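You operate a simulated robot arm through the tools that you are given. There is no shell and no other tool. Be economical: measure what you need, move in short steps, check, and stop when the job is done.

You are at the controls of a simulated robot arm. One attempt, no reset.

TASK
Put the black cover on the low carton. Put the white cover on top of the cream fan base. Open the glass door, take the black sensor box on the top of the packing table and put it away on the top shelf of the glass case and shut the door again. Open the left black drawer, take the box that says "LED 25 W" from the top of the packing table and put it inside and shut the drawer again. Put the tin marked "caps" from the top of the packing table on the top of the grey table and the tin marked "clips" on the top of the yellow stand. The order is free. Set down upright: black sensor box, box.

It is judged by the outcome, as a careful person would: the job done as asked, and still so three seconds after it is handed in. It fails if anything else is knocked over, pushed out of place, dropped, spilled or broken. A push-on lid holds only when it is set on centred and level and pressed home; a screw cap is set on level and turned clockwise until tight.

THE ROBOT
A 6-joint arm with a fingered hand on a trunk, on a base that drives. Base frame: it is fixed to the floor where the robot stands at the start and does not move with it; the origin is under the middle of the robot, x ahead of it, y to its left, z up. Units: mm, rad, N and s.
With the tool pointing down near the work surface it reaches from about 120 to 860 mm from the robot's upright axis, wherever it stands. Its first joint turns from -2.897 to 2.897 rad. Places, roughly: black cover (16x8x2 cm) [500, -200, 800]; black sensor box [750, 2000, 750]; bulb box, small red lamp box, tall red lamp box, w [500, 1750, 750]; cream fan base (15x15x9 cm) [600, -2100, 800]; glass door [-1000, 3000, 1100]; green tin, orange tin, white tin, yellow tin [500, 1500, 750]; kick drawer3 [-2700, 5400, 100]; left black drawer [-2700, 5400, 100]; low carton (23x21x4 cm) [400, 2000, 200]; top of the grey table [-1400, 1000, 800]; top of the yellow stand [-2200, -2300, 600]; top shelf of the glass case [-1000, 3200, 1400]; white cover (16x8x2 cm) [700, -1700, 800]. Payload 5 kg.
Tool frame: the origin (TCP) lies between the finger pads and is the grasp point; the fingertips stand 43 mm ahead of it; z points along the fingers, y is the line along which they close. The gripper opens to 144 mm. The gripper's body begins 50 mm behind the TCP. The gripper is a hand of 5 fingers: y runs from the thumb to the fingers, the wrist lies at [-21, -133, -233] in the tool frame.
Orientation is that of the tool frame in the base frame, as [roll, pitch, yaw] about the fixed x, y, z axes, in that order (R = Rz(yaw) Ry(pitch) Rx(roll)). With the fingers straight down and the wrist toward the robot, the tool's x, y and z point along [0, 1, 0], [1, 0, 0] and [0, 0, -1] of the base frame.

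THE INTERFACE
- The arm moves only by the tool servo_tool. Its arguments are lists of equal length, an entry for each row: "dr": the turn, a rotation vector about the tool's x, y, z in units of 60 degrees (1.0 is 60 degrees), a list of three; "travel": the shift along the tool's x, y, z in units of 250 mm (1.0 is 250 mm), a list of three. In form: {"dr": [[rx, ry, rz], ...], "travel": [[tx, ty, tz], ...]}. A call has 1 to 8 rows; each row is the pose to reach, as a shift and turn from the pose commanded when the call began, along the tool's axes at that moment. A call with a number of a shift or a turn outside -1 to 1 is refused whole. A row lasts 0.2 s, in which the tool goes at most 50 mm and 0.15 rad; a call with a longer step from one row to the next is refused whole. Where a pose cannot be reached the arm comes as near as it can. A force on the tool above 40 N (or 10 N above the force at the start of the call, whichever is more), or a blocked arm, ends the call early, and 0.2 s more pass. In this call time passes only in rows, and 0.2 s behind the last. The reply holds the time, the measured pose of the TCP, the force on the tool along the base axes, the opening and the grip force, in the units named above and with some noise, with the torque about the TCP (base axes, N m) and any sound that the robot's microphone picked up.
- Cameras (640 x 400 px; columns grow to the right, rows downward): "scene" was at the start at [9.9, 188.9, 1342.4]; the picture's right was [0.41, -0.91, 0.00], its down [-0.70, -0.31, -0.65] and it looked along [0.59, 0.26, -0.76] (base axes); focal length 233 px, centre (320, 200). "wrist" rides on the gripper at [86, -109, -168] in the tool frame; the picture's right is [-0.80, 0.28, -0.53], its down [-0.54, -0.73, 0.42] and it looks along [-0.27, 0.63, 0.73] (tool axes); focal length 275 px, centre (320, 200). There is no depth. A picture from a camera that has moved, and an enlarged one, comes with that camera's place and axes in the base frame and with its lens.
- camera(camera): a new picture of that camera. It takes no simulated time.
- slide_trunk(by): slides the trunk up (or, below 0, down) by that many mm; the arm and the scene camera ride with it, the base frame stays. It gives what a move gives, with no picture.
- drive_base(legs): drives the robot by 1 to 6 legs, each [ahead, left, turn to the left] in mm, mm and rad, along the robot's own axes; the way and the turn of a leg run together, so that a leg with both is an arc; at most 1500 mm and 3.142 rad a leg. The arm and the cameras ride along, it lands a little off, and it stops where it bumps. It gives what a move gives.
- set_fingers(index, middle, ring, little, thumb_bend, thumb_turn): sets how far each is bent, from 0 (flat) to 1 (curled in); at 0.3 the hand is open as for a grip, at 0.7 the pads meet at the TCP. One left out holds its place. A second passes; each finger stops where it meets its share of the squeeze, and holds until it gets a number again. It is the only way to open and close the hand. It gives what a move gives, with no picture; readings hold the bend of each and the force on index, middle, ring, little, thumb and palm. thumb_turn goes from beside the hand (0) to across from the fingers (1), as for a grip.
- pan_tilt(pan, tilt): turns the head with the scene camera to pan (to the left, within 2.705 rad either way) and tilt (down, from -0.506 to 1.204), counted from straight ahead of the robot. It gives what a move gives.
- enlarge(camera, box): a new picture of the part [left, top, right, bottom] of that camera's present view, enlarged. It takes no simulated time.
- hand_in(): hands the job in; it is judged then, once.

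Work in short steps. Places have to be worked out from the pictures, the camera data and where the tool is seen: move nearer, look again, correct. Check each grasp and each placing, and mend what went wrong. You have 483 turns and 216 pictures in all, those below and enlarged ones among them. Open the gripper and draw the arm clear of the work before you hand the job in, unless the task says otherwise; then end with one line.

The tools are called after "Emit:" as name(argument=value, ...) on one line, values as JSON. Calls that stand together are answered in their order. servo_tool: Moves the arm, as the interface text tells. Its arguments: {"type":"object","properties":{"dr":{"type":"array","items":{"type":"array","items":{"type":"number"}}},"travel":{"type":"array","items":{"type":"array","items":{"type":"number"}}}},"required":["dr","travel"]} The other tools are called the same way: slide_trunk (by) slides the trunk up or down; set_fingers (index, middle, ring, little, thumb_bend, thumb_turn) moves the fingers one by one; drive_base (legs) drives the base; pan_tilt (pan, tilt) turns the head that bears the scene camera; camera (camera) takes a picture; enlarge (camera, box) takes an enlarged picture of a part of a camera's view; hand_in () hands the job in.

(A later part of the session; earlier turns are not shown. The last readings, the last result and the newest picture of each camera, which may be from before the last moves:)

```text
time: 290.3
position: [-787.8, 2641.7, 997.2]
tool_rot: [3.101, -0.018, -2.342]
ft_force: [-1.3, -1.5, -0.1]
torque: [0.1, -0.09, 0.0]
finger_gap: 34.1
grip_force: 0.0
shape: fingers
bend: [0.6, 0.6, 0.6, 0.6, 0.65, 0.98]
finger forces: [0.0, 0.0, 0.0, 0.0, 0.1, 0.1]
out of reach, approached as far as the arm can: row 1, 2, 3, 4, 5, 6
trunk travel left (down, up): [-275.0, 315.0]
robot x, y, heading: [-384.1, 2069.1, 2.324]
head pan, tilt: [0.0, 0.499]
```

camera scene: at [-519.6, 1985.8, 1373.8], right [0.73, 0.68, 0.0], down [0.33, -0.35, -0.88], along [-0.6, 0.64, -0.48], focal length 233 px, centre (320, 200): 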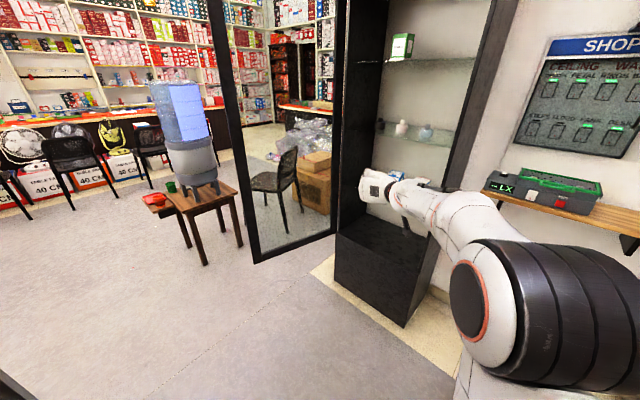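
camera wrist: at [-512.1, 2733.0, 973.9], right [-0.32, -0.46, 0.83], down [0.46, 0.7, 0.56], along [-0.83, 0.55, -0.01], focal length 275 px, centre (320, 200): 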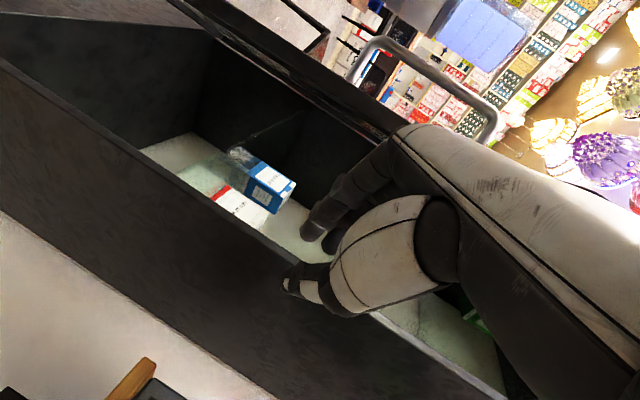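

Tool-down restored. Raising the trunk 300 mm so the hand clears the table items, then turning to face the packing table.

Emit:
slide_trunk(by=300)

Emit:
drive_base(legs=[[0, 0, -1.4], [0, 0, -0.92]])

Emit:
pan_tilt(pan=0.15, tilt=0.9)

Emit:
camera(camera="scene")

```text
time: 293.3
position: [-787.5, 2641.8, 1295.3]
tool_rot: [3.103, -0.016, -2.341]
ft_force: [0.4, 0.2, 0.6]
torque: [0.0, -0.03, -0.01]
finger_gap: 34.0
grip_force: 0.1
shape: fingers
bend: [0.6, 0.6, 0.6, 0.6, 0.65, 0.98]
finger forces: [0.0, 0.1, 0.0, 0.1, 0.1, 0.0]
trunk travel left (down, up): [-575.0, 15.0]
robot x, y, heading: [-379.0, 2066.5, 2.327]
head pan, tilt: [0.0, 0.499]
```

```text
time: 299.5
position: [309.4, 1974.7, 1296.1]
tool_rot: [3.104, -0.016, 1.624]
ft_force: [-0.3, -0.4, 0.3]
torque: [0.0, -0.01, -0.03]
finger_gap: 34.0
grip_force: 0.1
shape: fingers
bend: [0.6, 0.6, 0.6, 0.6, 0.65, 0.98]
finger forces: [0.1, 0.1, 0.0, 0.1, 0.1, 0.0]
trunk travel left (down, up): [-575.0, 15.0]
robot x, y, heading: [-384.5, 2065.2, 0.005]
head pan, tilt: [0.0, 0.499]
```

```text
time: 300.3
position: [310.4, 1974.8, 1296.2]
tool_rot: [3.103, -0.016, 1.621]
ft_force: [0.4, -0.2, 0.3]
torque: [0.01, 0.03, 0.03]
finger_gap: 34.1
grip_force: 0.0
shape: fingers
bend: [0.6, 0.6, 0.6, 0.6, 0.65, 0.98]
finger forces: [0.1, 0.0, 0.1, 0.0, 0.0, 0.1]
trunk travel left (down, up): [-575.0, 15.0]
robot x, y, heading: [-383.6, 2066.4, 0.009]
head pan, tilt: [0.15, 0.901]
```

```text
70 pictures are left
camera scene: at [-370.7, 2236.9, 1640.0], right [0.15, -0.99, 0.0], down [-0.77, -0.12, -0.62], along [0.61, 0.1, -0.78], focal length 233 px, centre (320, 200)
```

scene: 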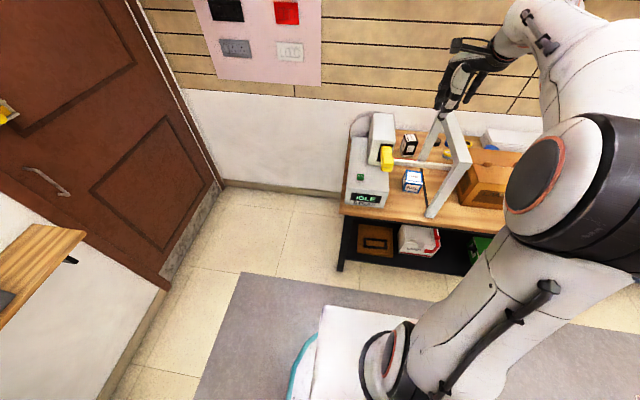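

Sensor box seen at about (715,1915). Driving in close to the table with the hand high.

Emit:
drive_base(legs=[[280, -60, -0.009]])

Emit:
servo_tool(dr=[[0.01, -0.004, 0.012], [0.02, -0.008, 0.024], [0.037, -0.015, 0.048]], travel=[[0, 0, 0.1], [0, 0, 0.25], [0, 0, 0.4]])

Emit:
camera(camera="wrist")

```text
time: 302.3
position: [589.8, 1906.4, 1296.0]
tool_rot: [3.104, -0.015, 1.614]
ft_force: [0.1, 0.0, -0.1]
torque: [0.0, 0.04, -0.01]
finger_gap: 33.8
grip_force: 0.1
shape: fingers
bend: [0.6, 0.6, 0.6, 0.6, 0.65, 0.98]
finger forces: [0.0, 0.0, 0.1, 0.0, 0.0, 0.0]
trunk travel left (down, up): [-575.0, 15.0]
robot x, y, heading: [-107.2, 2011.4, -0.005]
head pan, tilt: [0.15, 0.901]
```

```text
time: 303.1
position: [593.8, 1909.5, 1197.7]
tool_rot: [3.14, -0.001, 1.565]
ft_force: [-0.2, -0.4, 1.1]
torque: [-0.03, -0.02, 0.01]
finger_gap: 34.2
grip_force: 0.2
shape: fingers
bend: [0.6, 0.6, 0.6, 0.6, 0.65, 0.98]
finger forces: [0.0, 0.1, 0.0, 0.0, 0.0, 0.0]
trunk travel left (down, up): [-575.0, 15.0]
robot x, y, heading: [-103.3, 2006.9, -0.002]
head pan, tilt: [0.15, 0.901]
```

```text
69 pictures are left
camera wrist: at [484.2, 1994.5, 1363.6], right [0.28, -0.8, 0.53], down [-0.73, -0.54, -0.42], along [0.62, -0.27, -0.73], focal length 275 px, centre (320, 200)
```

wrist: 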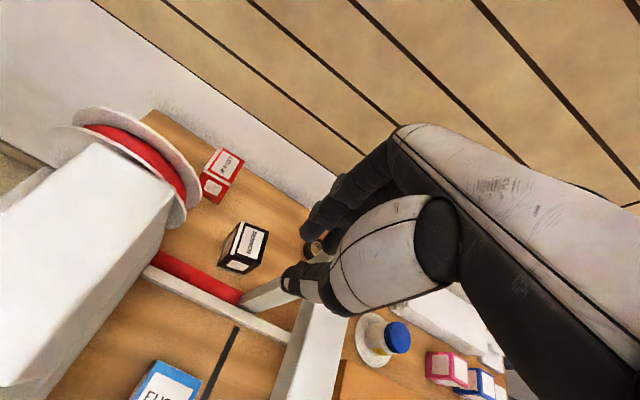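

Emit:
enlarge(camera="wrist", box=[140, 130, 380, 370])

```text
1.67 times, centred on (260, 250) of wrist
camera zoom: at [484.2, 1994.5, 1363.6], right [0.28, -0.8, 0.53], down [-0.73, -0.54, -0.42], along [0.62, -0.27, -0.73], focal length 459 px, centre (420, 117)
```

zoom: 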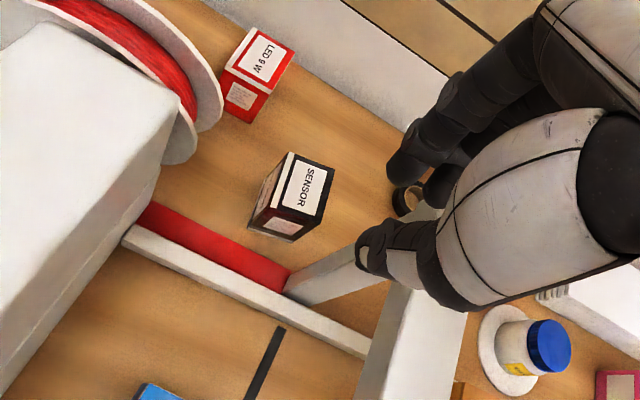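

Box is ~58 mm square, top ≈895, centre ≈ (707,1921); arch post near (660,1840). Using yaw 1.25 keeps the wrist clear of arch and machine. Moving above it and opening the hand.

Emit:
set_fingers(index=0.42, middle=0.42, ring=0.42, little=0.42, thumb_bend=0.4)

Emit:
servo_tool(dr=[[0, 0, 0.1], [0, 0, 0.2], [0, 0, 0.3], [0, 0, 0.3]], travel=[[0.016, 0.15, 0], [0.032, 0.3, 0], [0.048, 0.45, 0.06], [0.048, 0.452, 0.2]])

Emit:
camera(camera="wrist")

```text
time: 304.1
position: [594.5, 1909.5, 1197.5]
tool_rot: [3.142, -0.003, 1.566]
ft_force: [1.0, 0.4, -0.3]
torque: [-0.01, 0.0, 0.0]
finger_gap: 110.4
grip_force: 0.0
shape: fingers
bend: [0.42, 0.42, 0.42, 0.42, 0.4, 0.98]
finger forces: [0.0, 0.0, 0.0, 0.1, 0.0, 0.0]
trunk travel left (down, up): [-575.0, 15.0]
robot x, y, heading: [-104.2, 2007.1, -0.003]
head pan, tilt: [0.15, 0.901]
```

```text
time: 305.1
position: [634.1, 1848.5, 1103.8]
tool_rot: [3.064, -0.01, 1.374]
ft_force: [-12.9, 35.5, -1.3]
torque: [-0.44, -0.27, -1.95]
finger_gap: 124.6
grip_force: 18.1
shape: fingers
bend: [0.42, 0.42, 0.42, 0.42, 0.36, 0.89]
finger forces: [0.0, 0.1, 0.0, 0.0, 35.4, 0.0]
out of reach, approached as far as the arm can: row 1, 2, 3, 4
trunk travel left (down, up): [-575.0, 15.0]
robot x, y, heading: [-103.1, 2007.6, -0.002]
head pan, tilt: [0.15, 0.901]
```

```text
67 pictures are left
camera wrist: at [530.2, 1953.8, 1262.5], right [0.08, -0.83, 0.55], down [-0.78, -0.39, -0.48], along [0.62, -0.39, -0.68], focal length 275 px, centre (320, 200)
```

wrist: 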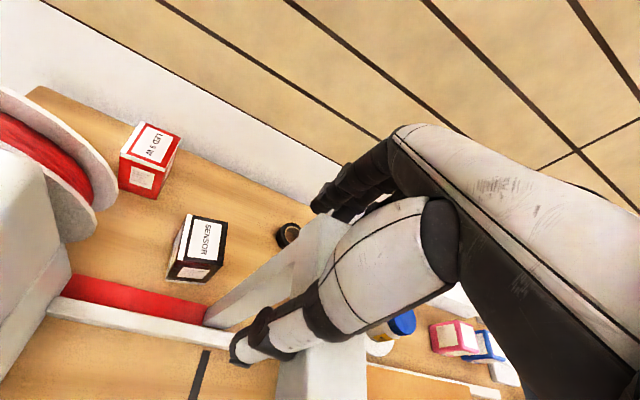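

Out of reach: the hand drooped and the thumb touches the arch. Backing off up and away immediately.

Emit:
servo_tool(dr=[[0, 0, 0], [0, 0, 0], [0, 0, 0], [0, 0, 0]], travel=[[0.14, -0.06, -0.08], [0.2, -0.14, -0.22], [0.24, -0.28, -0.32], [0.26, -0.4, -0.42]])

Emit:
camera(camera="wrist")

```text
time: 306.1
position: [527.7, 1885.4, 1159.4]
tool_rot: [3.031, 0.011, 1.4]
ft_force: [0.0, 0.4, -0.4]
torque: [-0.01, 0.03, 0.02]
finger_gap: 119.6
grip_force: 0.2
shape: fingers
bend: [0.37, 0.39, 0.42, 0.42, 0.4, 0.97]
finger forces: [0.0, 0.0, 0.0, 0.1, 0.1, 0.0]
out of reach, approached as far as the arm can: row 1, 2, 3, 4
trunk travel left (down, up): [-575.0, 15.0]
robot x, y, heading: [-101.3, 2010.3, -0.006]
head pan, tilt: [0.15, 0.901]
```

```text
66 pictures are left
camera wrist: at [416.5, 1992.3, 1312.1], right [0.09, -0.82, 0.57], down [-0.76, -0.43, -0.49], along [0.65, -0.39, -0.66], focal length 275 px, centre (320, 200)
```

wrist: 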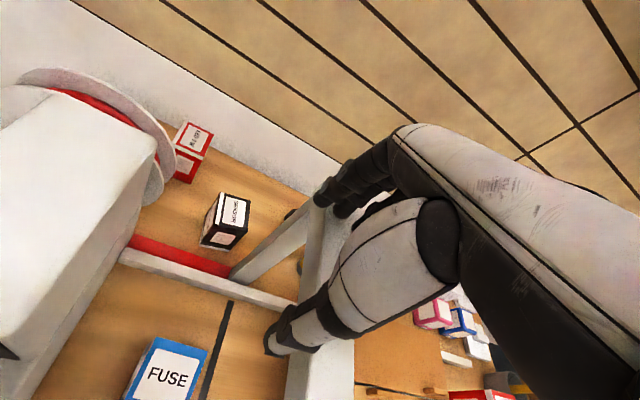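

Nothing displaced. New plan: shift left to mid-gap (y≈1950), descend to z≈1000 there, then go forward low (better reach), with the base 35 mm closer.

Emit:
servo_tool(dr=[[0.035, 0.003, 0.015], [0.07, 0.006, 0.03], [0.106, 0.01, 0.048]], travel=[[0.08, -0.08, 0], [0.16, -0.16, 0.02], [0.23, -0.22, 0.06]])

Emit:
servo_tool(dr=[[0, 0, 0], [0, 0, 0], [0, 0, 0]], travel=[[0, 0, 0.18], [0, 0, 0.36], [0, 0, 0.52]])

Emit:
camera(camera="wrist")

```text
time: 306.5
position: [516.3, 1880.6, 1153.9]
tool_rot: [3.028, -0.001, 1.374]
ft_force: [-1.5, 3.8, 24.2]
torque: [-0.57, -1.82, 0.23]
finger_gap: 119.7
grip_force: 11.8
shape: fingers
bend: [0.37, 0.36, 0.42, 0.42, 0.4, 0.97]
finger forces: [0.0, 24.1, 0.1, 0.1, 0.0, 0.0]
out of reach, approached as far as the arm can: row 1
trunk travel left (down, up): [-575.0, 15.0]
robot x, y, heading: [-103.2, 2007.3, -0.001]
head pan, tilt: [0.15, 0.901]
stopped in row 1: the force on the tool passed its limit at 45 N (the readings are from after the stop); the commanded pose is now the measured one
```

```text
time: 306.8
position: [522.8, 1878.2, 1153.9]
tool_rot: [3.008, -0.003, 1.369]
ft_force: [-3.2, 3.6, 21.5]
torque: [-0.5, -1.37, 0.09]
finger_gap: 119.7
grip_force: 10.7
shape: fingers
bend: [0.37, 0.38, 0.42, 0.42, 0.4, 0.97]
finger forces: [0.0, 20.4, 0.1, 0.0, 0.0, 0.0]
trunk travel left (down, up): [-575.0, 15.0]
robot x, y, heading: [-101.0, 2008.6, -0.001]
head pan, tilt: [0.15, 0.901]
stopped in row 1: the force on the tool passed its limit at 59 N (the readings are from after the stop); the commanded pose is now the measured one
```

```text
65 pictures are left
camera wrist: at [410.7, 1987.7, 1303.8], right [0.04, -0.82, 0.56], down [-0.76, -0.4, -0.52], along [0.65, -0.4, -0.64], focal length 275 px, centre (320, 200)
```

wrist: 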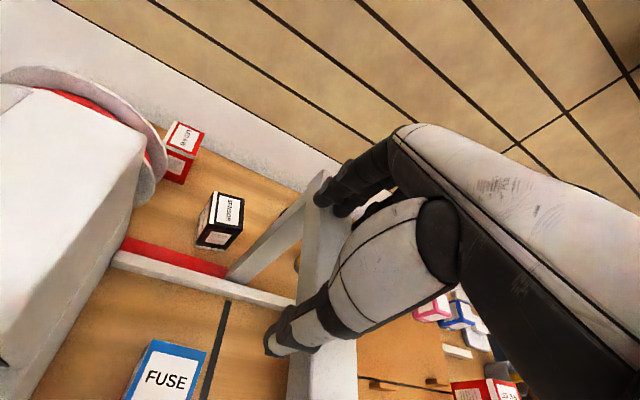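

A fingertip is pressing on top of the arch crossbar (z≈1103). Raising with the trunk, then backing the base.

Emit:
slide_trunk(by=14)

Emit:
servo_tool(dr=[[0, 0, 0], [0, 0, 0], [0, 0, 0]], travel=[[0, -0.05, -0.08], [0, -0.15, -0.18], [0, -0.25, -0.28]])

```text
time: 307.4
position: [519.7, 1878.7, 1158.9]
tool_rot: [3.023, -0.001, 1.371]
ft_force: [0.9, -0.5, 0.3]
torque: [-0.01, 0.0, -0.01]
finger_gap: 119.8
grip_force: 0.0
shape: fingers
bend: [0.37, 0.39, 0.42, 0.42, 0.4, 0.97]
finger forces: [0.0, 0.1, 0.1, 0.0, 0.1, 0.1]
trunk travel left (down, up): [-589.0, 1.0]
robot x, y, heading: [-106.2, 2010.8, 0.002]
head pan, tilt: [0.15, 0.901]
```

```text
time: 308.2
position: [447.5, 1889.4, 1222.5]
tool_rot: [3.013, -0.008, 1.379]
ft_force: [0.1, -0.4, 0.5]
torque: [0.0, -0.01, -0.01]
finger_gap: 119.8
grip_force: 0.1
shape: fingers
bend: [0.37, 0.39, 0.42, 0.42, 0.4, 0.97]
finger forces: [0.0, 0.0, 0.0, 0.1, 0.0, 0.0]
out of reach, approached as far as the arm can: row 3
trunk travel left (down, up): [-589.0, 1.0]
robot x, y, heading: [-107.5, 2008.2, -0.0]
head pan, tilt: [0.15, 0.901]
```

Free again at z 1222. The limit appears to be wrist yaw relative to the arm direction, so I'll shift the base left (y≈2115) where yaw 1.33 is natural, and re-level the hand.

Emit:
drive_base(legs=[[32, 107, 0]])

Emit:
servo_tool(dr=[[0.04, -0.003, 0.0], [0.08, -0.005, 0.02], [0.122, -0.008, 0.045]], travel=[[-0.04, 0.08, 0.02], [-0.08, 0.16, 0.04], [-0.12, 0.24, 0.06]])

Emit:
set_fingers(index=0.42, middle=0.42, ring=0.42, little=0.42, thumb_bend=0.4)

```text
time: 309.4
position: [480.5, 1996.4, 1222.6]
tool_rot: [3.016, -0.007, 1.376]
ft_force: [1.0, 0.4, -0.7]
torque: [-0.06, 0.01, 0.0]
finger_gap: 119.8
grip_force: 0.1
shape: fingers
bend: [0.37, 0.39, 0.42, 0.42, 0.4, 0.97]
finger forces: [0.0, 0.0, 0.1, 0.0, 0.0, 0.0]
trunk travel left (down, up): [-589.0, 1.0]
robot x, y, heading: [-70.8, 2111.4, -0.008]
head pan, tilt: [0.15, 0.901]
```

```text
time: 310.2
position: [528.2, 1936.0, 1203.5]
tool_rot: [3.133, -0.011, 1.345]
ft_force: [-0.2, -0.1, -0.2]
torque: [-0.03, 0.02, -0.01]
finger_gap: 119.7
grip_force: 0.1
shape: fingers
bend: [0.37, 0.39, 0.42, 0.42, 0.4, 0.97]
finger forces: [0.0, 0.1, 0.1, 0.0, 0.0, 0.0]
out of reach, approached as far as the arm can: row 2, 3
trunk travel left (down, up): [-589.0, 1.0]
robot x, y, heading: [-70.9, 2116.0, 0.0]
head pan, tilt: [0.15, 0.901]
```

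```text
time: 311.2
position: [527.2, 1937.1, 1203.0]
tool_rot: [3.136, -0.011, 1.346]
ft_force: [0.0, 0.2, -0.1]
torque: [-0.02, 0.01, 0.02]
finger_gap: 111.3
grip_force: 0.1
shape: fingers
bend: [0.42, 0.42, 0.42, 0.42, 0.4, 0.97]
finger forces: [0.0, 0.0, 0.0, 0.0, 0.1, 0.0]
trunk travel left (down, up): [-589.0, 1.0]
robot x, y, heading: [-74.8, 2116.3, -0.009]
head pan, tilt: [0.15, 0.901]
```

Level at (528,1936,1203). Moving forward over the box.

Emit:
servo_tool(dr=[[0, 0, 0], [0, 0, 0], [0, 0, 0], [0, 0, 0]], travel=[[0.026, 0.17, 0.05], [0.052, 0.34, 0.1], [0.078, 0.51, 0.15], [0.104, 0.682, 0.2]])

Emit:
camera(camera="wrist")

```text
time: 312.2
position: [658.0, 1900.5, 1134.3]
tool_rot: [3.129, -0.014, 1.347]
ft_force: [0.5, 0.2, 0.5]
torque: [-0.08, -0.06, 0.0]
finger_gap: 111.1
grip_force: 0.1
shape: fingers
bend: [0.42, 0.42, 0.42, 0.42, 0.4, 0.97]
finger forces: [0.0, 0.0, 0.0, 0.0, 0.0, 0.0]
out of reach, approached as far as the arm can: row 1, 2, 3, 4
trunk travel left (down, up): [-589.0, 1.0]
robot x, y, heading: [-72.1, 2117.0, -0.004]
head pan, tilt: [0.15, 0.901]
```

```text
64 pictures are left
camera wrist: at [567.8, 2005.3, 1300.0], right [0.09, -0.84, 0.53], down [-0.82, -0.36, -0.44], along [0.56, -0.39, -0.73], focal length 275 px, centre (320, 200)
```

wrist: 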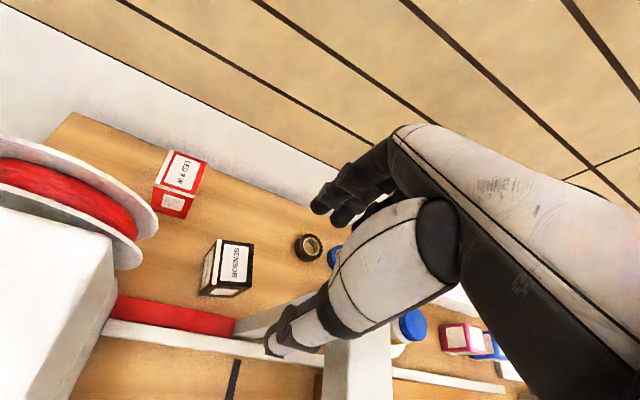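

Slightly short on reach at this height; descending improves it. Shifting left from the arch while lowering.

Emit:
servo_tool(dr=[[0, 0, 0], [0, 0, 0], [0, 0, 0]], travel=[[0.12, 0.03, 0.04], [0.14, 0.06, 0.2], [0.14, 0.12, 0.38]])

Emit:
camera(camera="wrist")

```text
time: 313.0
position: [688.1, 1919.3, 1031.7]
tool_rot: [3.135, -0.007, 1.343]
ft_force: [-0.7, -0.2, 1.4]
torque: [0.0, -0.02, 0.02]
finger_gap: 111.0
grip_force: 0.1
shape: fingers
bend: [0.42, 0.42, 0.42, 0.42, 0.4, 0.98]
finger forces: [0.0, 0.0, 0.1, 0.0, 0.0, 0.1]
out of reach, approached as far as the arm can: row 1, 2, 3
trunk travel left (down, up): [-589.0, 1.0]
robot x, y, heading: [-75.1, 2116.1, -0.002]
head pan, tilt: [0.15, 0.901]
```

```text
63 pictures are left
camera wrist: at [599.0, 2025.0, 1199.4], right [0.09, -0.84, 0.53], down [-0.83, -0.36, -0.43], along [0.56, -0.4, -0.73], focal length 275 px, centre (320, 200)
```

wrist: 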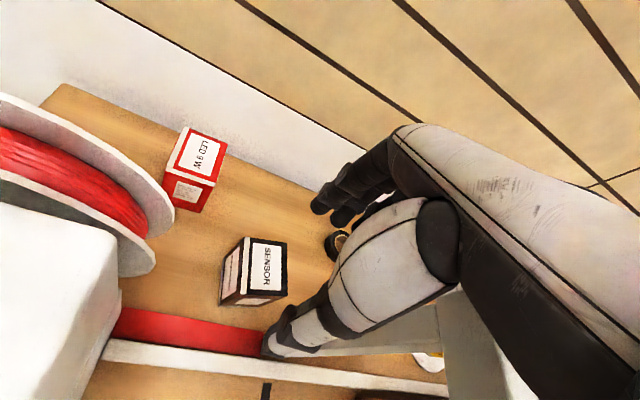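

Box top is at tool (3,25). Continuing down and 25 mm forward.

Emit:
servo_tool(dr=[[0, 0, 0], [0, 0, 0], [0, 0, 0]], travel=[[0.01, 0.08, 0.12], [0.012, 0.14, 0.28], [0.012, 0.16, 0.4]])

Emit:
camera(camera="wrist")

```text
time: 313.6
position: [729.2, 1915.5, 989.0]
tool_rot: [3.126, -0.011, 1.342]
ft_force: [3.3, 10.7, 7.4]
torque: [-1.67, 0.93, -0.63]
finger_gap: 111.2
grip_force: 6.1
shape: fingers
bend: [0.42, 0.42, 0.42, 0.42, 0.4, 0.98]
finger forces: [0.0, 0.0, 0.0, 0.1, 0.1, 12.5]
out of reach, approached as far as the arm can: row 1, 2
trunk travel left (down, up): [-589.0, 1.0]
robot x, y, heading: [-71.3, 2114.9, -0.005]
head pan, tilt: [0.15, 0.901]
stopped in row 2: the force on the tool passed its limit at 112 N (the readings are from after the stop); the commanded pose is now the measured one
```

```text
62 pictures are left
camera wrist: at [639.2, 2021.5, 1154.5], right [0.08, -0.84, 0.53], down [-0.82, -0.36, -0.44], along [0.56, -0.4, -0.73], focal length 275 px, centre (320, 200)
```

wrist: 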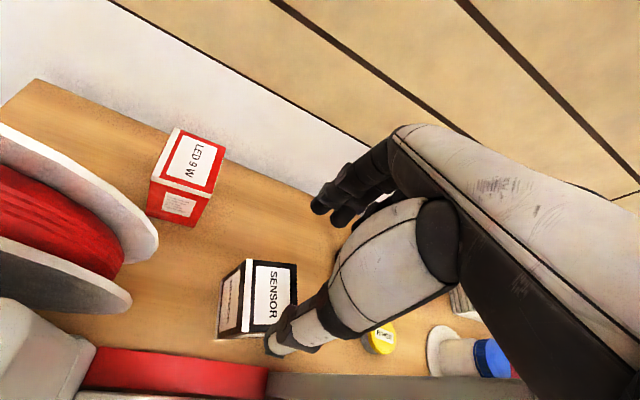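

The palm brushed the arch (my forward step overshot). Backing up: up 15, back 20, left 14 mm.

Emit:
servo_tool(dr=[[0, 0, 0], [0, 0, 0]], travel=[[0.05, -0.02, -0.06], [0.06, -0.09, -0.06]])

Emit:
camera(camera="scene")

```text
time: 314.2
position: [708.5, 1932.8, 1001.5]
tool_rot: [3.128, -0.021, 1.344]
ft_force: [3.3, 2.3, -0.2]
torque: [-0.32, 0.38, 0.04]
finger_gap: 110.7
grip_force: 1.1
shape: fingers
bend: [0.42, 0.42, 0.42, 0.42, 0.4, 0.98]
finger forces: [0.0, 0.0, 0.1, 0.0, 0.0, 3.7]
out of reach, approached as far as the arm can: row 1
trunk travel left (down, up): [-589.0, 1.0]
robot x, y, heading: [-73.7, 2114.8, 0.002]
head pan, tilt: [0.15, 0.901]
```

```text
61 pictures are left
camera scene: at [-56.9, 2284.0, 1653.8], right [0.15, -0.99, 0.0], down [-0.78, -0.12, -0.62], along [0.61, 0.09, -0.78], focal length 233 px, centre (320, 200)
```

scene: 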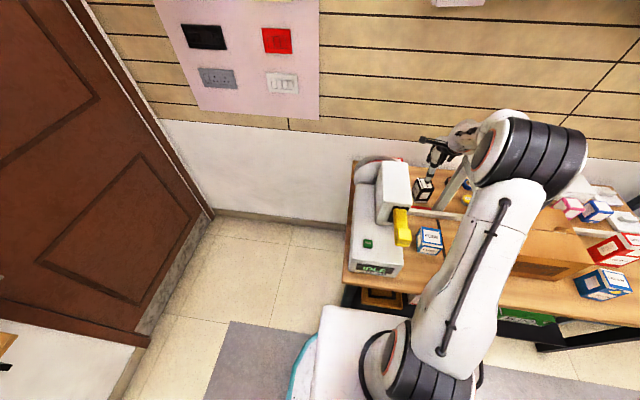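

Emit:
enlarge(camera="scene", box=[390, 100, 590, 270])

```text
2.35 times, centred on (490, 185) of scene
camera zoom: at [-56.9, 2284.0, 1653.8], right [0.15, -0.99, 0.0], down [-0.78, -0.12, -0.62], along [0.61, 0.09, -0.78], focal length 548 px, centre (-80, 235)
```

zoom: 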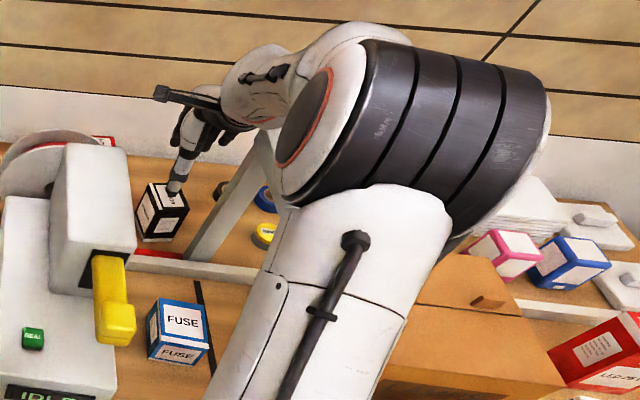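

The hand heel grazes the rear arch post. Shifting 7 mm more left, then lowering to z≈905 around the box.

Emit:
servo_tool(dr=[[0.006, -0.01, 0], [0.012, -0.02, 0], [0.012, -0.02, 0], [0.012, -0.02, 0]], travel=[[0.03, 0, 0], [0.032, 0.008, 0.14], [0.032, 0.012, 0.28], [0.032, 0.016, 0.39]])

Emit:
camera(camera="wrist")

```text
time: 315.2
position: [734.7, 1940.0, 915.3]
tool_rot: [-3.124, -0.036, 1.337]
ft_force: [1.1, -0.5, 0.6]
torque: [0.0, 0.08, 0.02]
finger_gap: 111.1
grip_force: 0.1
shape: fingers
bend: [0.42, 0.42, 0.42, 0.42, 0.4, 0.98]
finger forces: [0.1, 0.0, 0.0, 0.2, 0.0, 0.0]
out of reach, approached as far as the arm can: row 1, 2, 3, 4
trunk travel left (down, up): [-589.0, 1.0]
robot x, y, heading: [-72.9, 2113.8, -0.003]
head pan, tilt: [0.15, 0.901]
```

```text
59 pictures are left
camera wrist: at [649.5, 2041.4, 1088.4], right [0.1, -0.86, 0.5], down [-0.84, -0.34, -0.43], along [0.54, -0.38, -0.75], focal length 275 px, centre (320, 200)
```

wrist: 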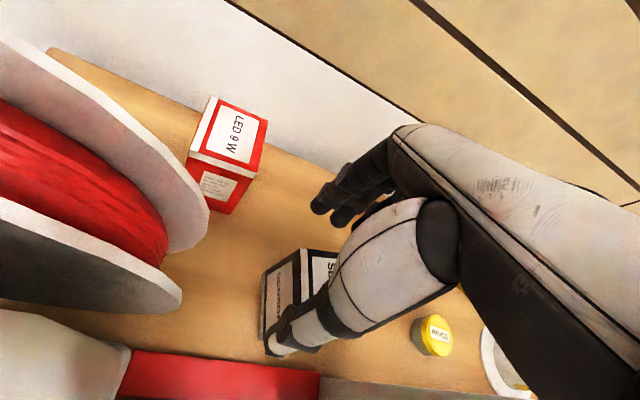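

The pose overshot in x while limited. Raise 40 mm, relax yaw to ~1.42, and recentre over the box.

Emit:
servo_tool(dr=[[0, 0, -0.02], [-0.008, -0.015, -0.05], [-0.017, -0.034, -0.08]], travel=[[0, 0, -0.16], [-0.02, -0.06, -0.18], [-0.04, -0.11, -0.18]])

Emit:
camera(camera="wrist")

```text
time: 316.0
position: [704.5, 1937.3, 961.8]
tool_rot: [3.124, 0.044, 1.423]
ft_force: [-1.2, 0.5, 0.0]
torque: [-0.01, -0.04, -0.03]
finger_gap: 110.9
grip_force: 0.0
shape: fingers
bend: [0.42, 0.42, 0.42, 0.42, 0.4, 0.98]
finger forces: [0.0, 0.0, 0.0, 0.0, 0.0, 0.0]
out of reach, approached as far as the arm can: row 1
trunk travel left (down, up): [-589.0, 1.0]
robot x, y, heading: [-75.7, 2114.5, -0.001]
head pan, tilt: [0.15, 0.901]
```

```text
58 pictures are left
camera wrist: at [606.6, 2044.9, 1122.7], right [0.16, -0.8, 0.57], down [-0.79, -0.45, -0.41], along [0.59, -0.39, -0.71], focal length 275 px, centre (320, 200)
```

wrist: 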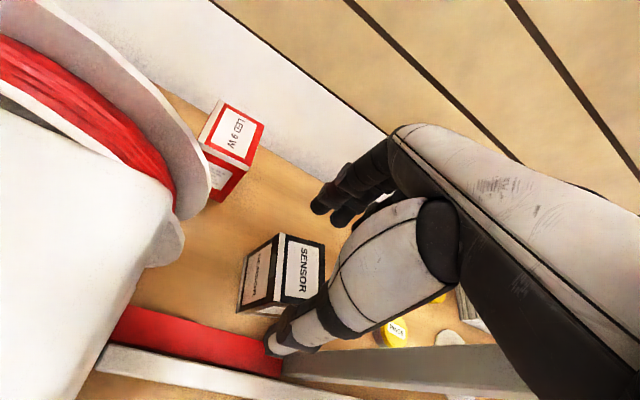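

Now reachable; box at tool (-11,10). Level, forward 8 mm, and descend to z≈900.

Emit:
servo_tool(dr=[[0.008, 0.02, 0], [0.017, 0.04, 0], [0.017, 0.042, 0]], travel=[[0, 0.032, 0.02], [0, 0.034, 0.14], [0, 0.034, 0.25]])

Emit:
camera(camera="wrist")

```text
time: 316.8
position: [713.2, 1933.0, 897.1]
tool_rot: [-3.14, -0.001, 1.421]
ft_force: [-0.6, -0.7, 0.2]
torque: [0.0, 0.02, 0.01]
finger_gap: 110.9
grip_force: 0.0
shape: fingers
bend: [0.42, 0.42, 0.42, 0.42, 0.4, 0.98]
finger forces: [0.0, 0.0, 0.0, 0.0, 0.0, 0.0]
trunk travel left (down, up): [-589.0, 1.0]
robot x, y, heading: [-75.3, 2110.9, -0.001]
head pan, tilt: [0.15, 0.901]
```

```text
57 pictures are left
camera wrist: at [617.8, 2032.8, 1064.1], right [0.16, -0.83, 0.53], down [-0.8, -0.43, -0.42], along [0.58, -0.36, -0.73], focal length 275 px, centre (320, 200)
```

wrist: 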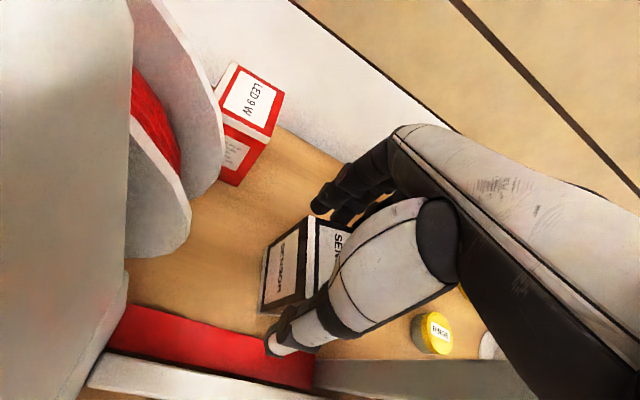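

In position around the box without contact. Lower 12 mm more and grip.

Emit:
servo_tool(dr=[[0, 0, 0]], travel=[[0, 0, 0.05]])

Emit:
set_fingers(index=0.72, middle=0.72, ring=0.72, little=0.72, thumb_bend=0.72)

Emit:
servo_tool(dr=[[0, 0, 0], [0, 0, 0], [0, 0, 0]], travel=[[0.01, -0.01, -0.06], [0.015, -0.02, -0.18], [0.02, -0.03, -0.32]])

Emit:
camera(camera="wrist")

```text
time: 317.2
position: [712.4, 1932.7, 885.1]
tool_rot: [-3.14, 0.0, 1.42]
ft_force: [-0.3, -0.7, 1.0]
torque: [-0.04, -0.01, 0.01]
finger_gap: 111.1
grip_force: 0.0
shape: fingers
bend: [0.42, 0.42, 0.42, 0.42, 0.4, 0.98]
finger forces: [0.1, 0.1, 0.0, 0.0, 0.0, 0.1]
trunk travel left (down, up): [-589.0, 1.0]
robot x, y, heading: [-71.9, 2115.2, -0.0]
head pan, tilt: [0.15, 0.901]
```

```text
time: 318.2
position: [712.8, 1933.3, 885.2]
tool_rot: [3.14, 0.0, 1.421]
ft_force: [2.1, -1.4, 6.6]
torque: [-0.3, -0.48, 0.09]
finger_gap: 71.9
grip_force: 26.6
shape: fingers
bend: [0.54, 0.52, 0.57, 0.72, 0.57, 0.95]
finger forces: [9.5, 10.3, 8.3, 0.0, 26.2, 0.0]
trunk travel left (down, up): [-589.0, 1.0]
robot x, y, heading: [-72.9, 2115.3, -0.004]
head pan, tilt: [0.15, 0.901]
```

```text
time: 319.0
position: [705.4, 1940.8, 964.7]
tool_rot: [-3.137, -0.003, 1.422]
ft_force: [-0.6, -0.7, -0.7]
torque: [-0.01, -0.01, -0.02]
finger_gap: 71.9
grip_force: 25.8
shape: fingers
bend: [0.54, 0.52, 0.58, 0.72, 0.57, 0.95]
finger forces: [9.1, 8.7, 8.5, 0.0, 25.9, 0.1]
trunk travel left (down, up): [-589.0, 1.0]
robot x, y, heading: [-73.9, 2115.3, -0.004]
head pan, tilt: [0.15, 0.901]
```

```text
56 pictures are left
camera wrist: at [610.5, 2039.9, 1132.1], right [0.16, -0.83, 0.53], down [-0.8, -0.43, -0.42], along [0.58, -0.36, -0.73], focal length 275 px, centre (320, 200)
```

wrist: 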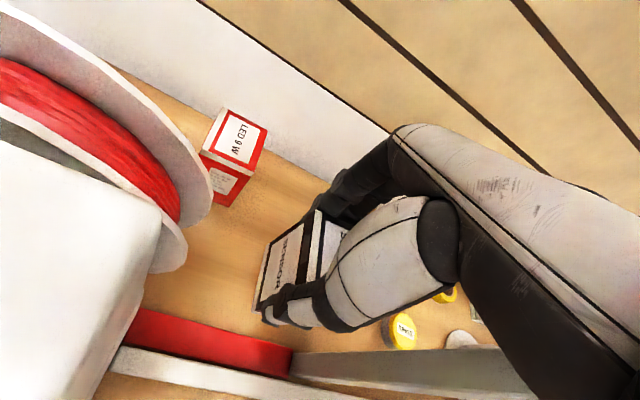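

Box is held well. Pulling back while rising to clear the FUSE box, then backing the base out.

Emit:
servo_tool(dr=[[0, 0, 0], [0, 0, 0], [0, 0, 0], [0, 0, 0]], travel=[[-0.007, -0.1, -0.08], [-0.014, -0.2, -0.18], [-0.02, -0.3, -0.28], [-0.028, -0.4, -0.38]])

Emit:
drive_base(legs=[[-300, 0, 0], [-130, 0, 0]])

```text
time: 320.0
position: [608.1, 1949.4, 1062.5]
tool_rot: [-3.14, -0.001, 1.423]
ft_force: [-1.9, 17.7, 3.2]
torque: [-1.26, -0.21, 0.09]
finger_gap: 72.1
grip_force: 34.5
shape: fingers
bend: [0.54, 0.52, 0.58, 0.72, 0.57, 0.95]
finger forces: [9.3, 8.5, 8.4, 18.0, 25.6, 0.0]
trunk travel left (down, up): [-589.0, 1.0]
robot x, y, heading: [-70.6, 2117.6, 0.0]
head pan, tilt: [0.15, 0.901]
```

```text
time: 322.9
position: [176.9, 1946.0, 1062.7]
tool_rot: [3.141, 0.0, 1.42]
ft_force: [-0.6, 0.7, -0.4]
torque: [0.0, -0.04, -0.02]
finger_gap: 71.8
grip_force: 26.0
shape: fingers
bend: [0.54, 0.52, 0.58, 0.72, 0.57, 0.95]
finger forces: [9.2, 8.6, 8.4, 0.0, 25.6, 0.1]
trunk travel left (down, up): [-589.0, 1.0]
robot x, y, heading: [-504.3, 2114.8, -0.005]
head pan, tilt: [0.15, 0.901]
```

Out and clear. The top shelf needs a forward-pointing (horizontal) hand, so I'll set the box down on the free front-right part of the packing table and regrasp it there. Driving there (hand stays in front of table).

Emit:
drive_base(legs=[[64, -380, 0], [0, -420, 0.005]])

Emit:
pan_tilt(pan=0.25, tilt=0.85)

Emit:
camera(camera="scene")

```text
time: 327.5
position: [238.9, 1154.9, 1062.1]
tool_rot: [-3.14, 0.001, 1.423]
ft_force: [0.9, 1.1, -0.8]
torque: [0.04, 0.0, -0.01]
finger_gap: 72.1
grip_force: 25.9
shape: fingers
bend: [0.54, 0.52, 0.58, 0.72, 0.57, 0.95]
finger forces: [9.4, 8.6, 8.4, 0.1, 25.6, 0.0]
trunk travel left (down, up): [-589.0, 1.0]
robot x, y, heading: [-440.5, 1322.9, 0.002]
head pan, tilt: [0.15, 0.901]
```

```text
time: 328.2
position: [239.0, 1155.8, 1059.9]
tool_rot: [-3.14, -0.002, 1.422]
ft_force: [-0.3, -0.1, -1.2]
torque: [0.04, 0.03, -0.02]
finger_gap: 72.0
grip_force: 25.9
shape: fingers
bend: [0.54, 0.52, 0.58, 0.72, 0.57, 0.95]
finger forces: [9.4, 8.6, 8.4, 0.0, 25.6, 0.1]
trunk travel left (down, up): [-589.0, 1.0]
robot x, y, heading: [-440.5, 1321.5, 0.003]
head pan, tilt: [0.25, 0.85]
```

```text
55 pictures are left
camera scene: at [-424.8, 1499.0, 1657.8], right [0.25, -0.97, 0.0], down [-0.73, -0.19, -0.66], along [0.64, 0.16, -0.75], focal length 233 px, centre (320, 200)
```

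scene: 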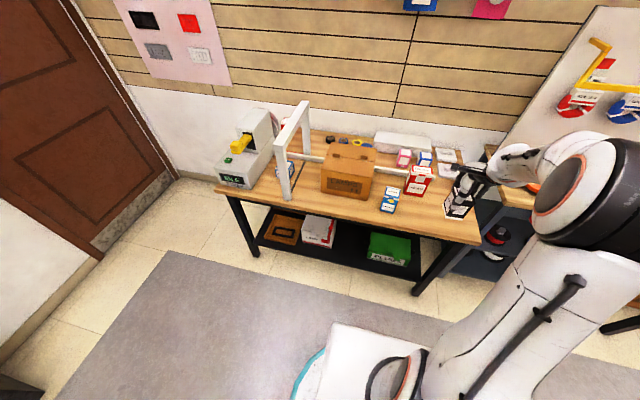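

Arch and table are intact. Placing the box at about (325,1190) near the table front.

Emit:
servo_tool(dr=[[0, 0, -0.05], [0, 0, -0.1], [0, 0, -0.142], [0, 0, -0.142], [0, 0, -0.142]], travel=[[0.09, 0.15, 0.03], [0.188, 0.3, 0.1], [0.188, 0.32, 0.29], [0.188, 0.32, 0.48], [0.188, 0.32, 0.66]])

Emit:
servo_tool(dr=[[0, 0, 0], [0, 0, 0], [0, 0, 0]], travel=[[0, 0, 0.02], [0, 0, 0.04], [0, 0, 0.06]])

```text
time: 329.4
position: [326.5, 1190.8, 897.3]
tool_rot: [3.139, 0.001, 1.569]
ft_force: [0.2, 0.3, 1.2]
torque: [-0.05, 0.09, 0.02]
finger_gap: 71.8
grip_force: 25.5
shape: fingers
bend: [0.54, 0.52, 0.58, 0.72, 0.57, 0.95]
finger forces: [9.3, 8.4, 8.7, 0.0, 25.2, 0.0]
trunk travel left (down, up): [-589.0, 1.0]
robot x, y, heading: [-438.3, 1325.2, 0.003]
head pan, tilt: [0.25, 0.85]
```

```text
time: 330.2
position: [325.4, 1190.4, 884.6]
tool_rot: [3.137, -0.001, 1.571]
ft_force: [-2.9, 4.2, 15.8]
torque: [-0.17, -0.27, 0.03]
finger_gap: 71.9
grip_force: 25.9
shape: fingers
bend: [0.54, 0.52, 0.58, 0.72, 0.57, 0.94]
finger forces: [8.5, 8.7, 8.2, 0.0, 27.7, 0.1]
trunk travel left (down, up): [-589.0, 1.0]
robot x, y, heading: [-437.3, 1319.4, 0.0]
head pan, tilt: [0.25, 0.85]
```

Box is down. Opening and rising.

Emit:
set_fingers(index=0.4, middle=0.4, ring=0.4, little=0.4, thumb_bend=0.38)

Emit:
servo_tool(dr=[[0, 0, 0], [0, 0, 0], [0, 0, 0], [0, 0, 0]], travel=[[0, 0, -0.15], [0, 0, -0.33], [0, 0, -0.52], [0, 0, -0.7]])

Emit:
camera(camera="wrist")

```text
time: 331.2
position: [324.6, 1189.8, 881.8]
tool_rot: [-3.14, 0.0, 1.57]
ft_force: [0.5, 0.0, -0.5]
torque: [0.02, -0.05, 0.0]
finger_gap: 117.6
grip_force: 0.3
shape: fingers
bend: [0.4, 0.4, 0.4, 0.4, 0.38, 0.97]
finger forces: [0.0, 0.0, 0.0, 0.0, 0.1, 0.0]
trunk travel left (down, up): [-589.0, 1.0]
robot x, y, heading: [-441.7, 1320.4, -0.002]
head pan, tilt: [0.25, 0.85]
```

```text
time: 332.2
position: [323.4, 1189.3, 1058.2]
tool_rot: [-3.141, -0.001, 1.571]
ft_force: [-1.9, -0.2, -1.1]
torque: [0.01, -0.02, 0.02]
finger_gap: 117.4
grip_force: 0.1
shape: fingers
bend: [0.4, 0.4, 0.4, 0.4, 0.38, 0.97]
finger forces: [0.0, 0.0, 0.0, 0.0, 0.0, 0.0]
trunk travel left (down, up): [-589.0, 1.0]
robot x, y, heading: [-439.9, 1322.3, 0.001]
head pan, tilt: [0.25, 0.85]
```

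```text
54 pictures are left
camera wrist: at [213.7, 1275.3, 1224.1], right [0.29, -0.8, 0.53], down [-0.73, -0.54, -0.42], along [0.63, -0.27, -0.73], focal length 275 px, centre (320, 200)
```

wrist: 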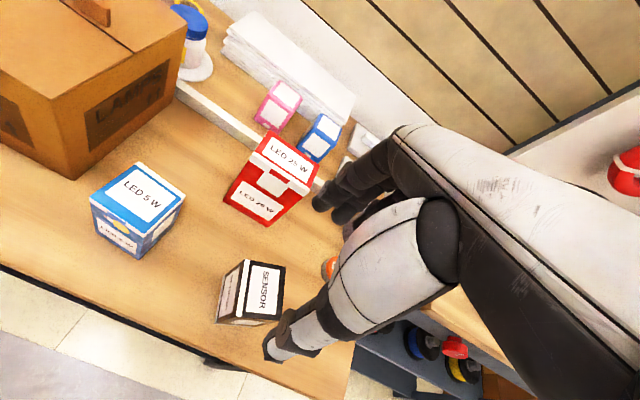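

Box stands upright at (328,1187). Now raise the arm, back off 130 mm, and lower the trunk to set up the forward-pointing grasp.

Emit:
servo_tool(dr=[[0, 0, 0], [0, 0, 0], [0, 0, 0], [0, 0, 0], [0, 0, 0]], travel=[[0, 0, -0.18], [0, 0, -0.36], [0, 0, -0.54], [0, 0, -0.72], [0, 0, -0.9]])

Emit:
drive_base(legs=[[-130, -100, 0]])

Emit:
slide_trunk(by=-314)

Emit:
servo_tool(dr=[[-0.05, -0.103, -0.084], [-0.099, -0.206, -0.167], [-0.149, -0.309, -0.25], [-0.199, -0.412, -0.334], [-0.248, -0.515, -0.418], [-0.298, -0.618, -0.501]], travel=[[0, 0, 0], [0, 0, 0], [0, 0, 0], [0, 0, 0], [0, 0, 0], [0, 0, 0]])

```text
time: 333.4
position: [312.2, 1179.2, 1268.9]
tool_rot: [3.127, -0.004, 1.586]
ft_force: [-0.2, -0.3, -0.4]
torque: [0.01, -0.04, -0.01]
finger_gap: 118.0
grip_force: 0.0
shape: fingers
bend: [0.4, 0.4, 0.4, 0.4, 0.38, 0.97]
finger forces: [0.0, 0.0, 0.0, 0.0, 0.0, 0.0]
out of reach, approached as far as the arm can: row 5
trunk travel left (down, up): [-589.0, 1.0]
robot x, y, heading: [-445.3, 1322.6, 0.001]
head pan, tilt: [0.25, 0.85]
```

```text
time: 334.8
position: [181.4, 1078.4, 1268.9]
tool_rot: [3.127, -0.004, 1.586]
ft_force: [-0.5, -0.7, -0.6]
torque: [0.04, 0.02, -0.03]
finger_gap: 117.6
grip_force: 0.1
shape: fingers
bend: [0.4, 0.4, 0.4, 0.4, 0.38, 0.97]
finger forces: [0.0, 0.1, 0.1, 0.0, 0.0, 0.0]
trunk travel left (down, up): [-589.0, 1.0]
robot x, y, heading: [-570.1, 1225.0, -0.001]
head pan, tilt: [0.25, 0.85]
```

```text
time: 338.0
position: [182.9, 1076.8, 955.0]
tool_rot: [3.126, -0.003, 1.585]
ft_force: [0.0, -0.2, -0.2]
torque: [-0.03, -0.02, 0.01]
finger_gap: 117.6
grip_force: 0.0
shape: fingers
bend: [0.4, 0.4, 0.4, 0.4, 0.38, 0.97]
finger forces: [0.1, 0.1, 0.0, 0.0, 0.0, 0.0]
trunk travel left (down, up): [-275.0, 315.0]
robot x, y, heading: [-571.2, 1223.1, 0.0]
head pan, tilt: [0.25, 0.85]
```

```text
time: 339.4
position: [182.8, 1078.6, 956.0]
tool_rot: [2.973, 0.7, 2.066]
ft_force: [-0.1, 0.1, 0.1]
torque: [-0.01, -0.02, 0.01]
finger_gap: 117.7
grip_force: 0.1
shape: fingers
bend: [0.4, 0.4, 0.4, 0.4, 0.38, 0.97]
finger forces: [0.0, 0.0, 0.0, 0.1, 0.0, 0.0]
trunk travel left (down, up): [-275.0, 315.0]
robot x, y, heading: [-571.2, 1225.3, -0.002]
head pan, tilt: [0.25, 0.85]
```

Half-turn succeeded without limits. Completing the turn.

Emit:
servo_tool(dr=[[-0.05, -0.103, -0.084], [-0.099, -0.206, -0.167], [-0.149, -0.309, -0.25], [-0.199, -0.412, -0.334], [-0.248, -0.515, -0.418], [-0.298, -0.618, -0.501]], travel=[[0, 0, 0], [0, 0, 0], [0, 0, 0], [0, 0, 0], [0, 0, 0], [0, 0, 0]])

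```text
time: 340.8
position: [183.7, 1076.6, 956.1]
tool_rot: [-2.455, 1.31, -2.912]
ft_force: [0.1, -0.1, 0.1]
torque: [0.01, -0.02, 0.0]
finger_gap: 118.2
grip_force: 0.1
shape: fingers
bend: [0.4, 0.4, 0.4, 0.4, 0.38, 0.97]
finger forces: [0.0, 0.1, 0.1, 0.1, 0.1, 0.0]
trunk travel left (down, up): [-275.0, 315.0]
robot x, y, heading: [-568.6, 1221.6, -0.006]
head pan, tilt: [0.25, 0.85]
```

Clean forward-pointing pose. Trimming tilt, then turning the base left 0.49 rad and moving to a pre-grasp in front of the box.

Emit:
servo_tool(dr=[[0.01, -0.1, 0.084], [0.019, -0.203, 0.168]], travel=[[0, 0, 0], [0, 0, 0]])

Emit:
drive_base(legs=[[30, -261, 0], [0, 0, 0.49]])

Emit:
slide_trunk(by=-100)

Emit:
camera(camera="wrist")

```text
time: 341.4
position: [182.1, 1078.5, 955.4]
tool_rot: [0.613, 1.557, 0.134]
ft_force: [0.2, 0.2, 0.4]
torque: [0.01, 0.0, 0.0]
finger_gap: 117.8
grip_force: 0.2
shape: fingers
bend: [0.4, 0.4, 0.4, 0.4, 0.38, 0.98]
finger forces: [0.0, 0.0, 0.1, 0.0, 0.0, 0.0]
trunk travel left (down, up): [-275.0, 315.0]
robot x, y, heading: [-570.5, 1225.0, -0.005]
head pan, tilt: [0.25, 0.85]
```

```text
time: 344.6
position: [191.6, 1190.5, 956.3]
tool_rot: [0.639, 1.56, 0.652]
ft_force: [-0.5, 0.2, 0.3]
torque: [0.02, -0.02, 0.0]
finger_gap: 117.7
grip_force: 0.2
shape: fingers
bend: [0.4, 0.4, 0.4, 0.4, 0.38, 0.97]
finger forces: [0.1, 0.1, 0.0, 0.1, 0.0, 0.1]
trunk travel left (down, up): [-275.0, 315.0]
robot x, y, heading: [-540.2, 963.6, 0.49]
head pan, tilt: [0.25, 0.85]
```

```text
time: 346.0
position: [192.1, 1190.8, 854.4]
tool_rot: [0.63, 1.56, 0.643]
ft_force: [-0.7, -0.3, 0.2]
torque: [0.01, 0.04, 0.04]
finger_gap: 117.7
grip_force: 0.0
shape: fingers
bend: [0.4, 0.4, 0.4, 0.4, 0.38, 0.97]
finger forces: [0.0, 0.0, 0.0, 0.0, 0.2, 0.0]
trunk travel left (down, up): [-175.0, 415.0]
robot x, y, heading: [-538.3, 963.5, 0.491]
head pan, tilt: [0.25, 0.85]
```

```text
53 pictures are left
camera wrist: at [25.4, 1079.2, 766.6], right [-0.54, 0.27, 0.79], down [0.43, -0.72, 0.54], along [0.72, 0.63, 0.28], focal length 275 px, centre (320, 200)
```

wrist: 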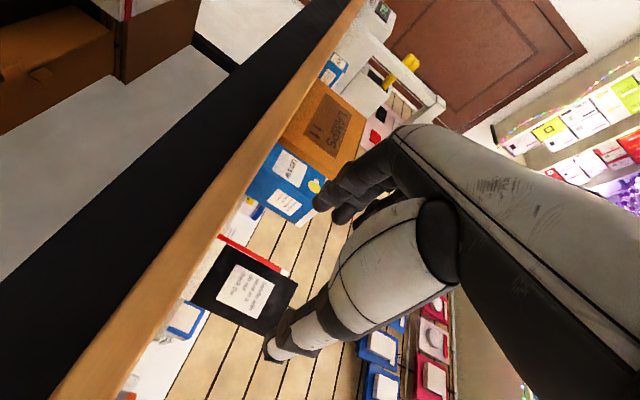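

Hand points straight at the box. Lower 12 mm, shift slightly right, and drive forward 95 mm.

Emit:
slide_trunk(by=-12)

Emit:
drive_base(legs=[[78, -55, 0]])

Emit:
camera(camera="wrist")

```text
time: 346.6
position: [192.4, 1190.8, 842.7]
tool_rot: [0.615, 1.559, 0.629]
ft_force: [-0.3, -0.6, -1.3]
torque: [0.01, 0.0, -0.01]
finger_gap: 117.7
grip_force: 0.0
shape: fingers
bend: [0.4, 0.4, 0.4, 0.4, 0.38, 0.97]
finger forces: [0.0, 0.0, 0.1, 0.0, 0.1, 0.1]
trunk travel left (down, up): [-163.0, 427.0]
robot x, y, heading: [-539.2, 960.9, 0.49]
head pan, tilt: [0.25, 0.85]
```

```text
time: 347.7
position: [287.5, 1178.2, 843.2]
tool_rot: [0.589, 1.559, 0.602]
ft_force: [-1.0, 0.3, -0.5]
torque: [0.01, -0.01, -0.02]
finger_gap: 118.2
grip_force: 0.1
shape: fingers
bend: [0.4, 0.4, 0.4, 0.4, 0.38, 0.97]
finger forces: [0.0, 0.1, 0.1, 0.1, 0.0, 0.0]
trunk travel left (down, up): [-163.0, 427.0]
robot x, y, heading: [-444.9, 952.1, 0.488]
head pan, tilt: [0.25, 0.85]
```

```text
52 pictures are left
camera wrist: at [121.1, 1067.3, 754.5], right [-0.54, 0.27, 0.79], down [0.43, -0.72, 0.54], along [0.72, 0.63, 0.28], focal length 275 px, centre (320, 200)
```

wrist: 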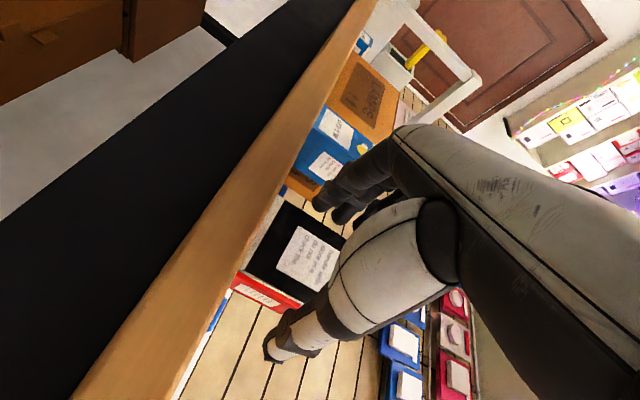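

Box is between thumb and fingers, ~11 mm toward the thumb. Final 27 mm forward, 10 mm right, and grip.

Emit:
servo_tool(dr=[[0, 0, 0], [0, 0, 0]], travel=[[0, -0.04, 0.04], [0, -0.04, 0.108]])

Emit:
set_fingers(index=0.74, middle=0.74, ring=0.74, little=0.6, thumb_bend=0.74)

Emit:
camera(camera="wrist")

```text
time: 348.3
position: [315.2, 1167.0, 843.0]
tool_rot: [0.555, 1.56, 0.566]
ft_force: [-0.4, 0.0, 0.1]
torque: [-0.01, 0.03, -0.02]
finger_gap: 117.9
grip_force: 0.0
shape: fingers
bend: [0.4, 0.4, 0.4, 0.4, 0.38, 0.97]
finger forces: [0.0, 0.1, 0.0, 0.0, 0.0, 0.0]
trunk travel left (down, up): [-163.0, 427.0]
robot x, y, heading: [-448.8, 952.1, 0.493]
head pan, tilt: [0.25, 0.85]
```

```text
time: 349.3
position: [313.8, 1169.4, 845.9]
tool_rot: [0.615, 1.558, 0.629]
ft_force: [5.3, 0.9, 10.3]
torque: [-0.24, -0.28, 0.16]
finger_gap: 61.5
grip_force: 25.0
shape: fingers
bend: [0.58, 0.6, 0.61, 0.6, 0.55, 0.96]
finger forces: [8.1, 8.7, 8.8, 0.0, 23.3, 0.1]
trunk travel left (down, up): [-163.0, 427.0]
robot x, y, heading: [-448.1, 954.4, 0.492]
head pan, tilt: [0.25, 0.85]
```

```text
51 pictures are left
camera wrist: at [148.5, 1057.7, 755.8], right [-0.55, 0.27, 0.79], down [0.43, -0.72, 0.54], along [0.72, 0.63, 0.28], focal length 275 px, centre (320, 200)
```

wrist: 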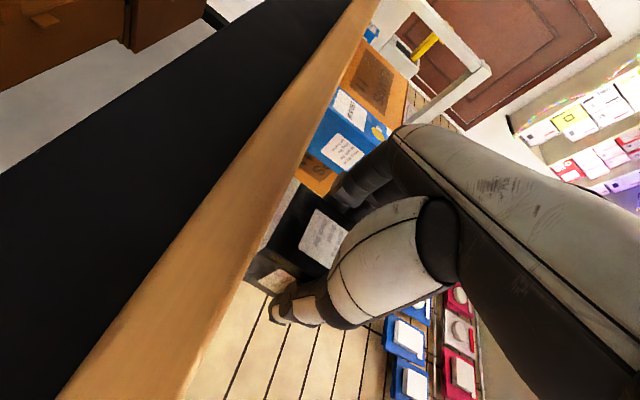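

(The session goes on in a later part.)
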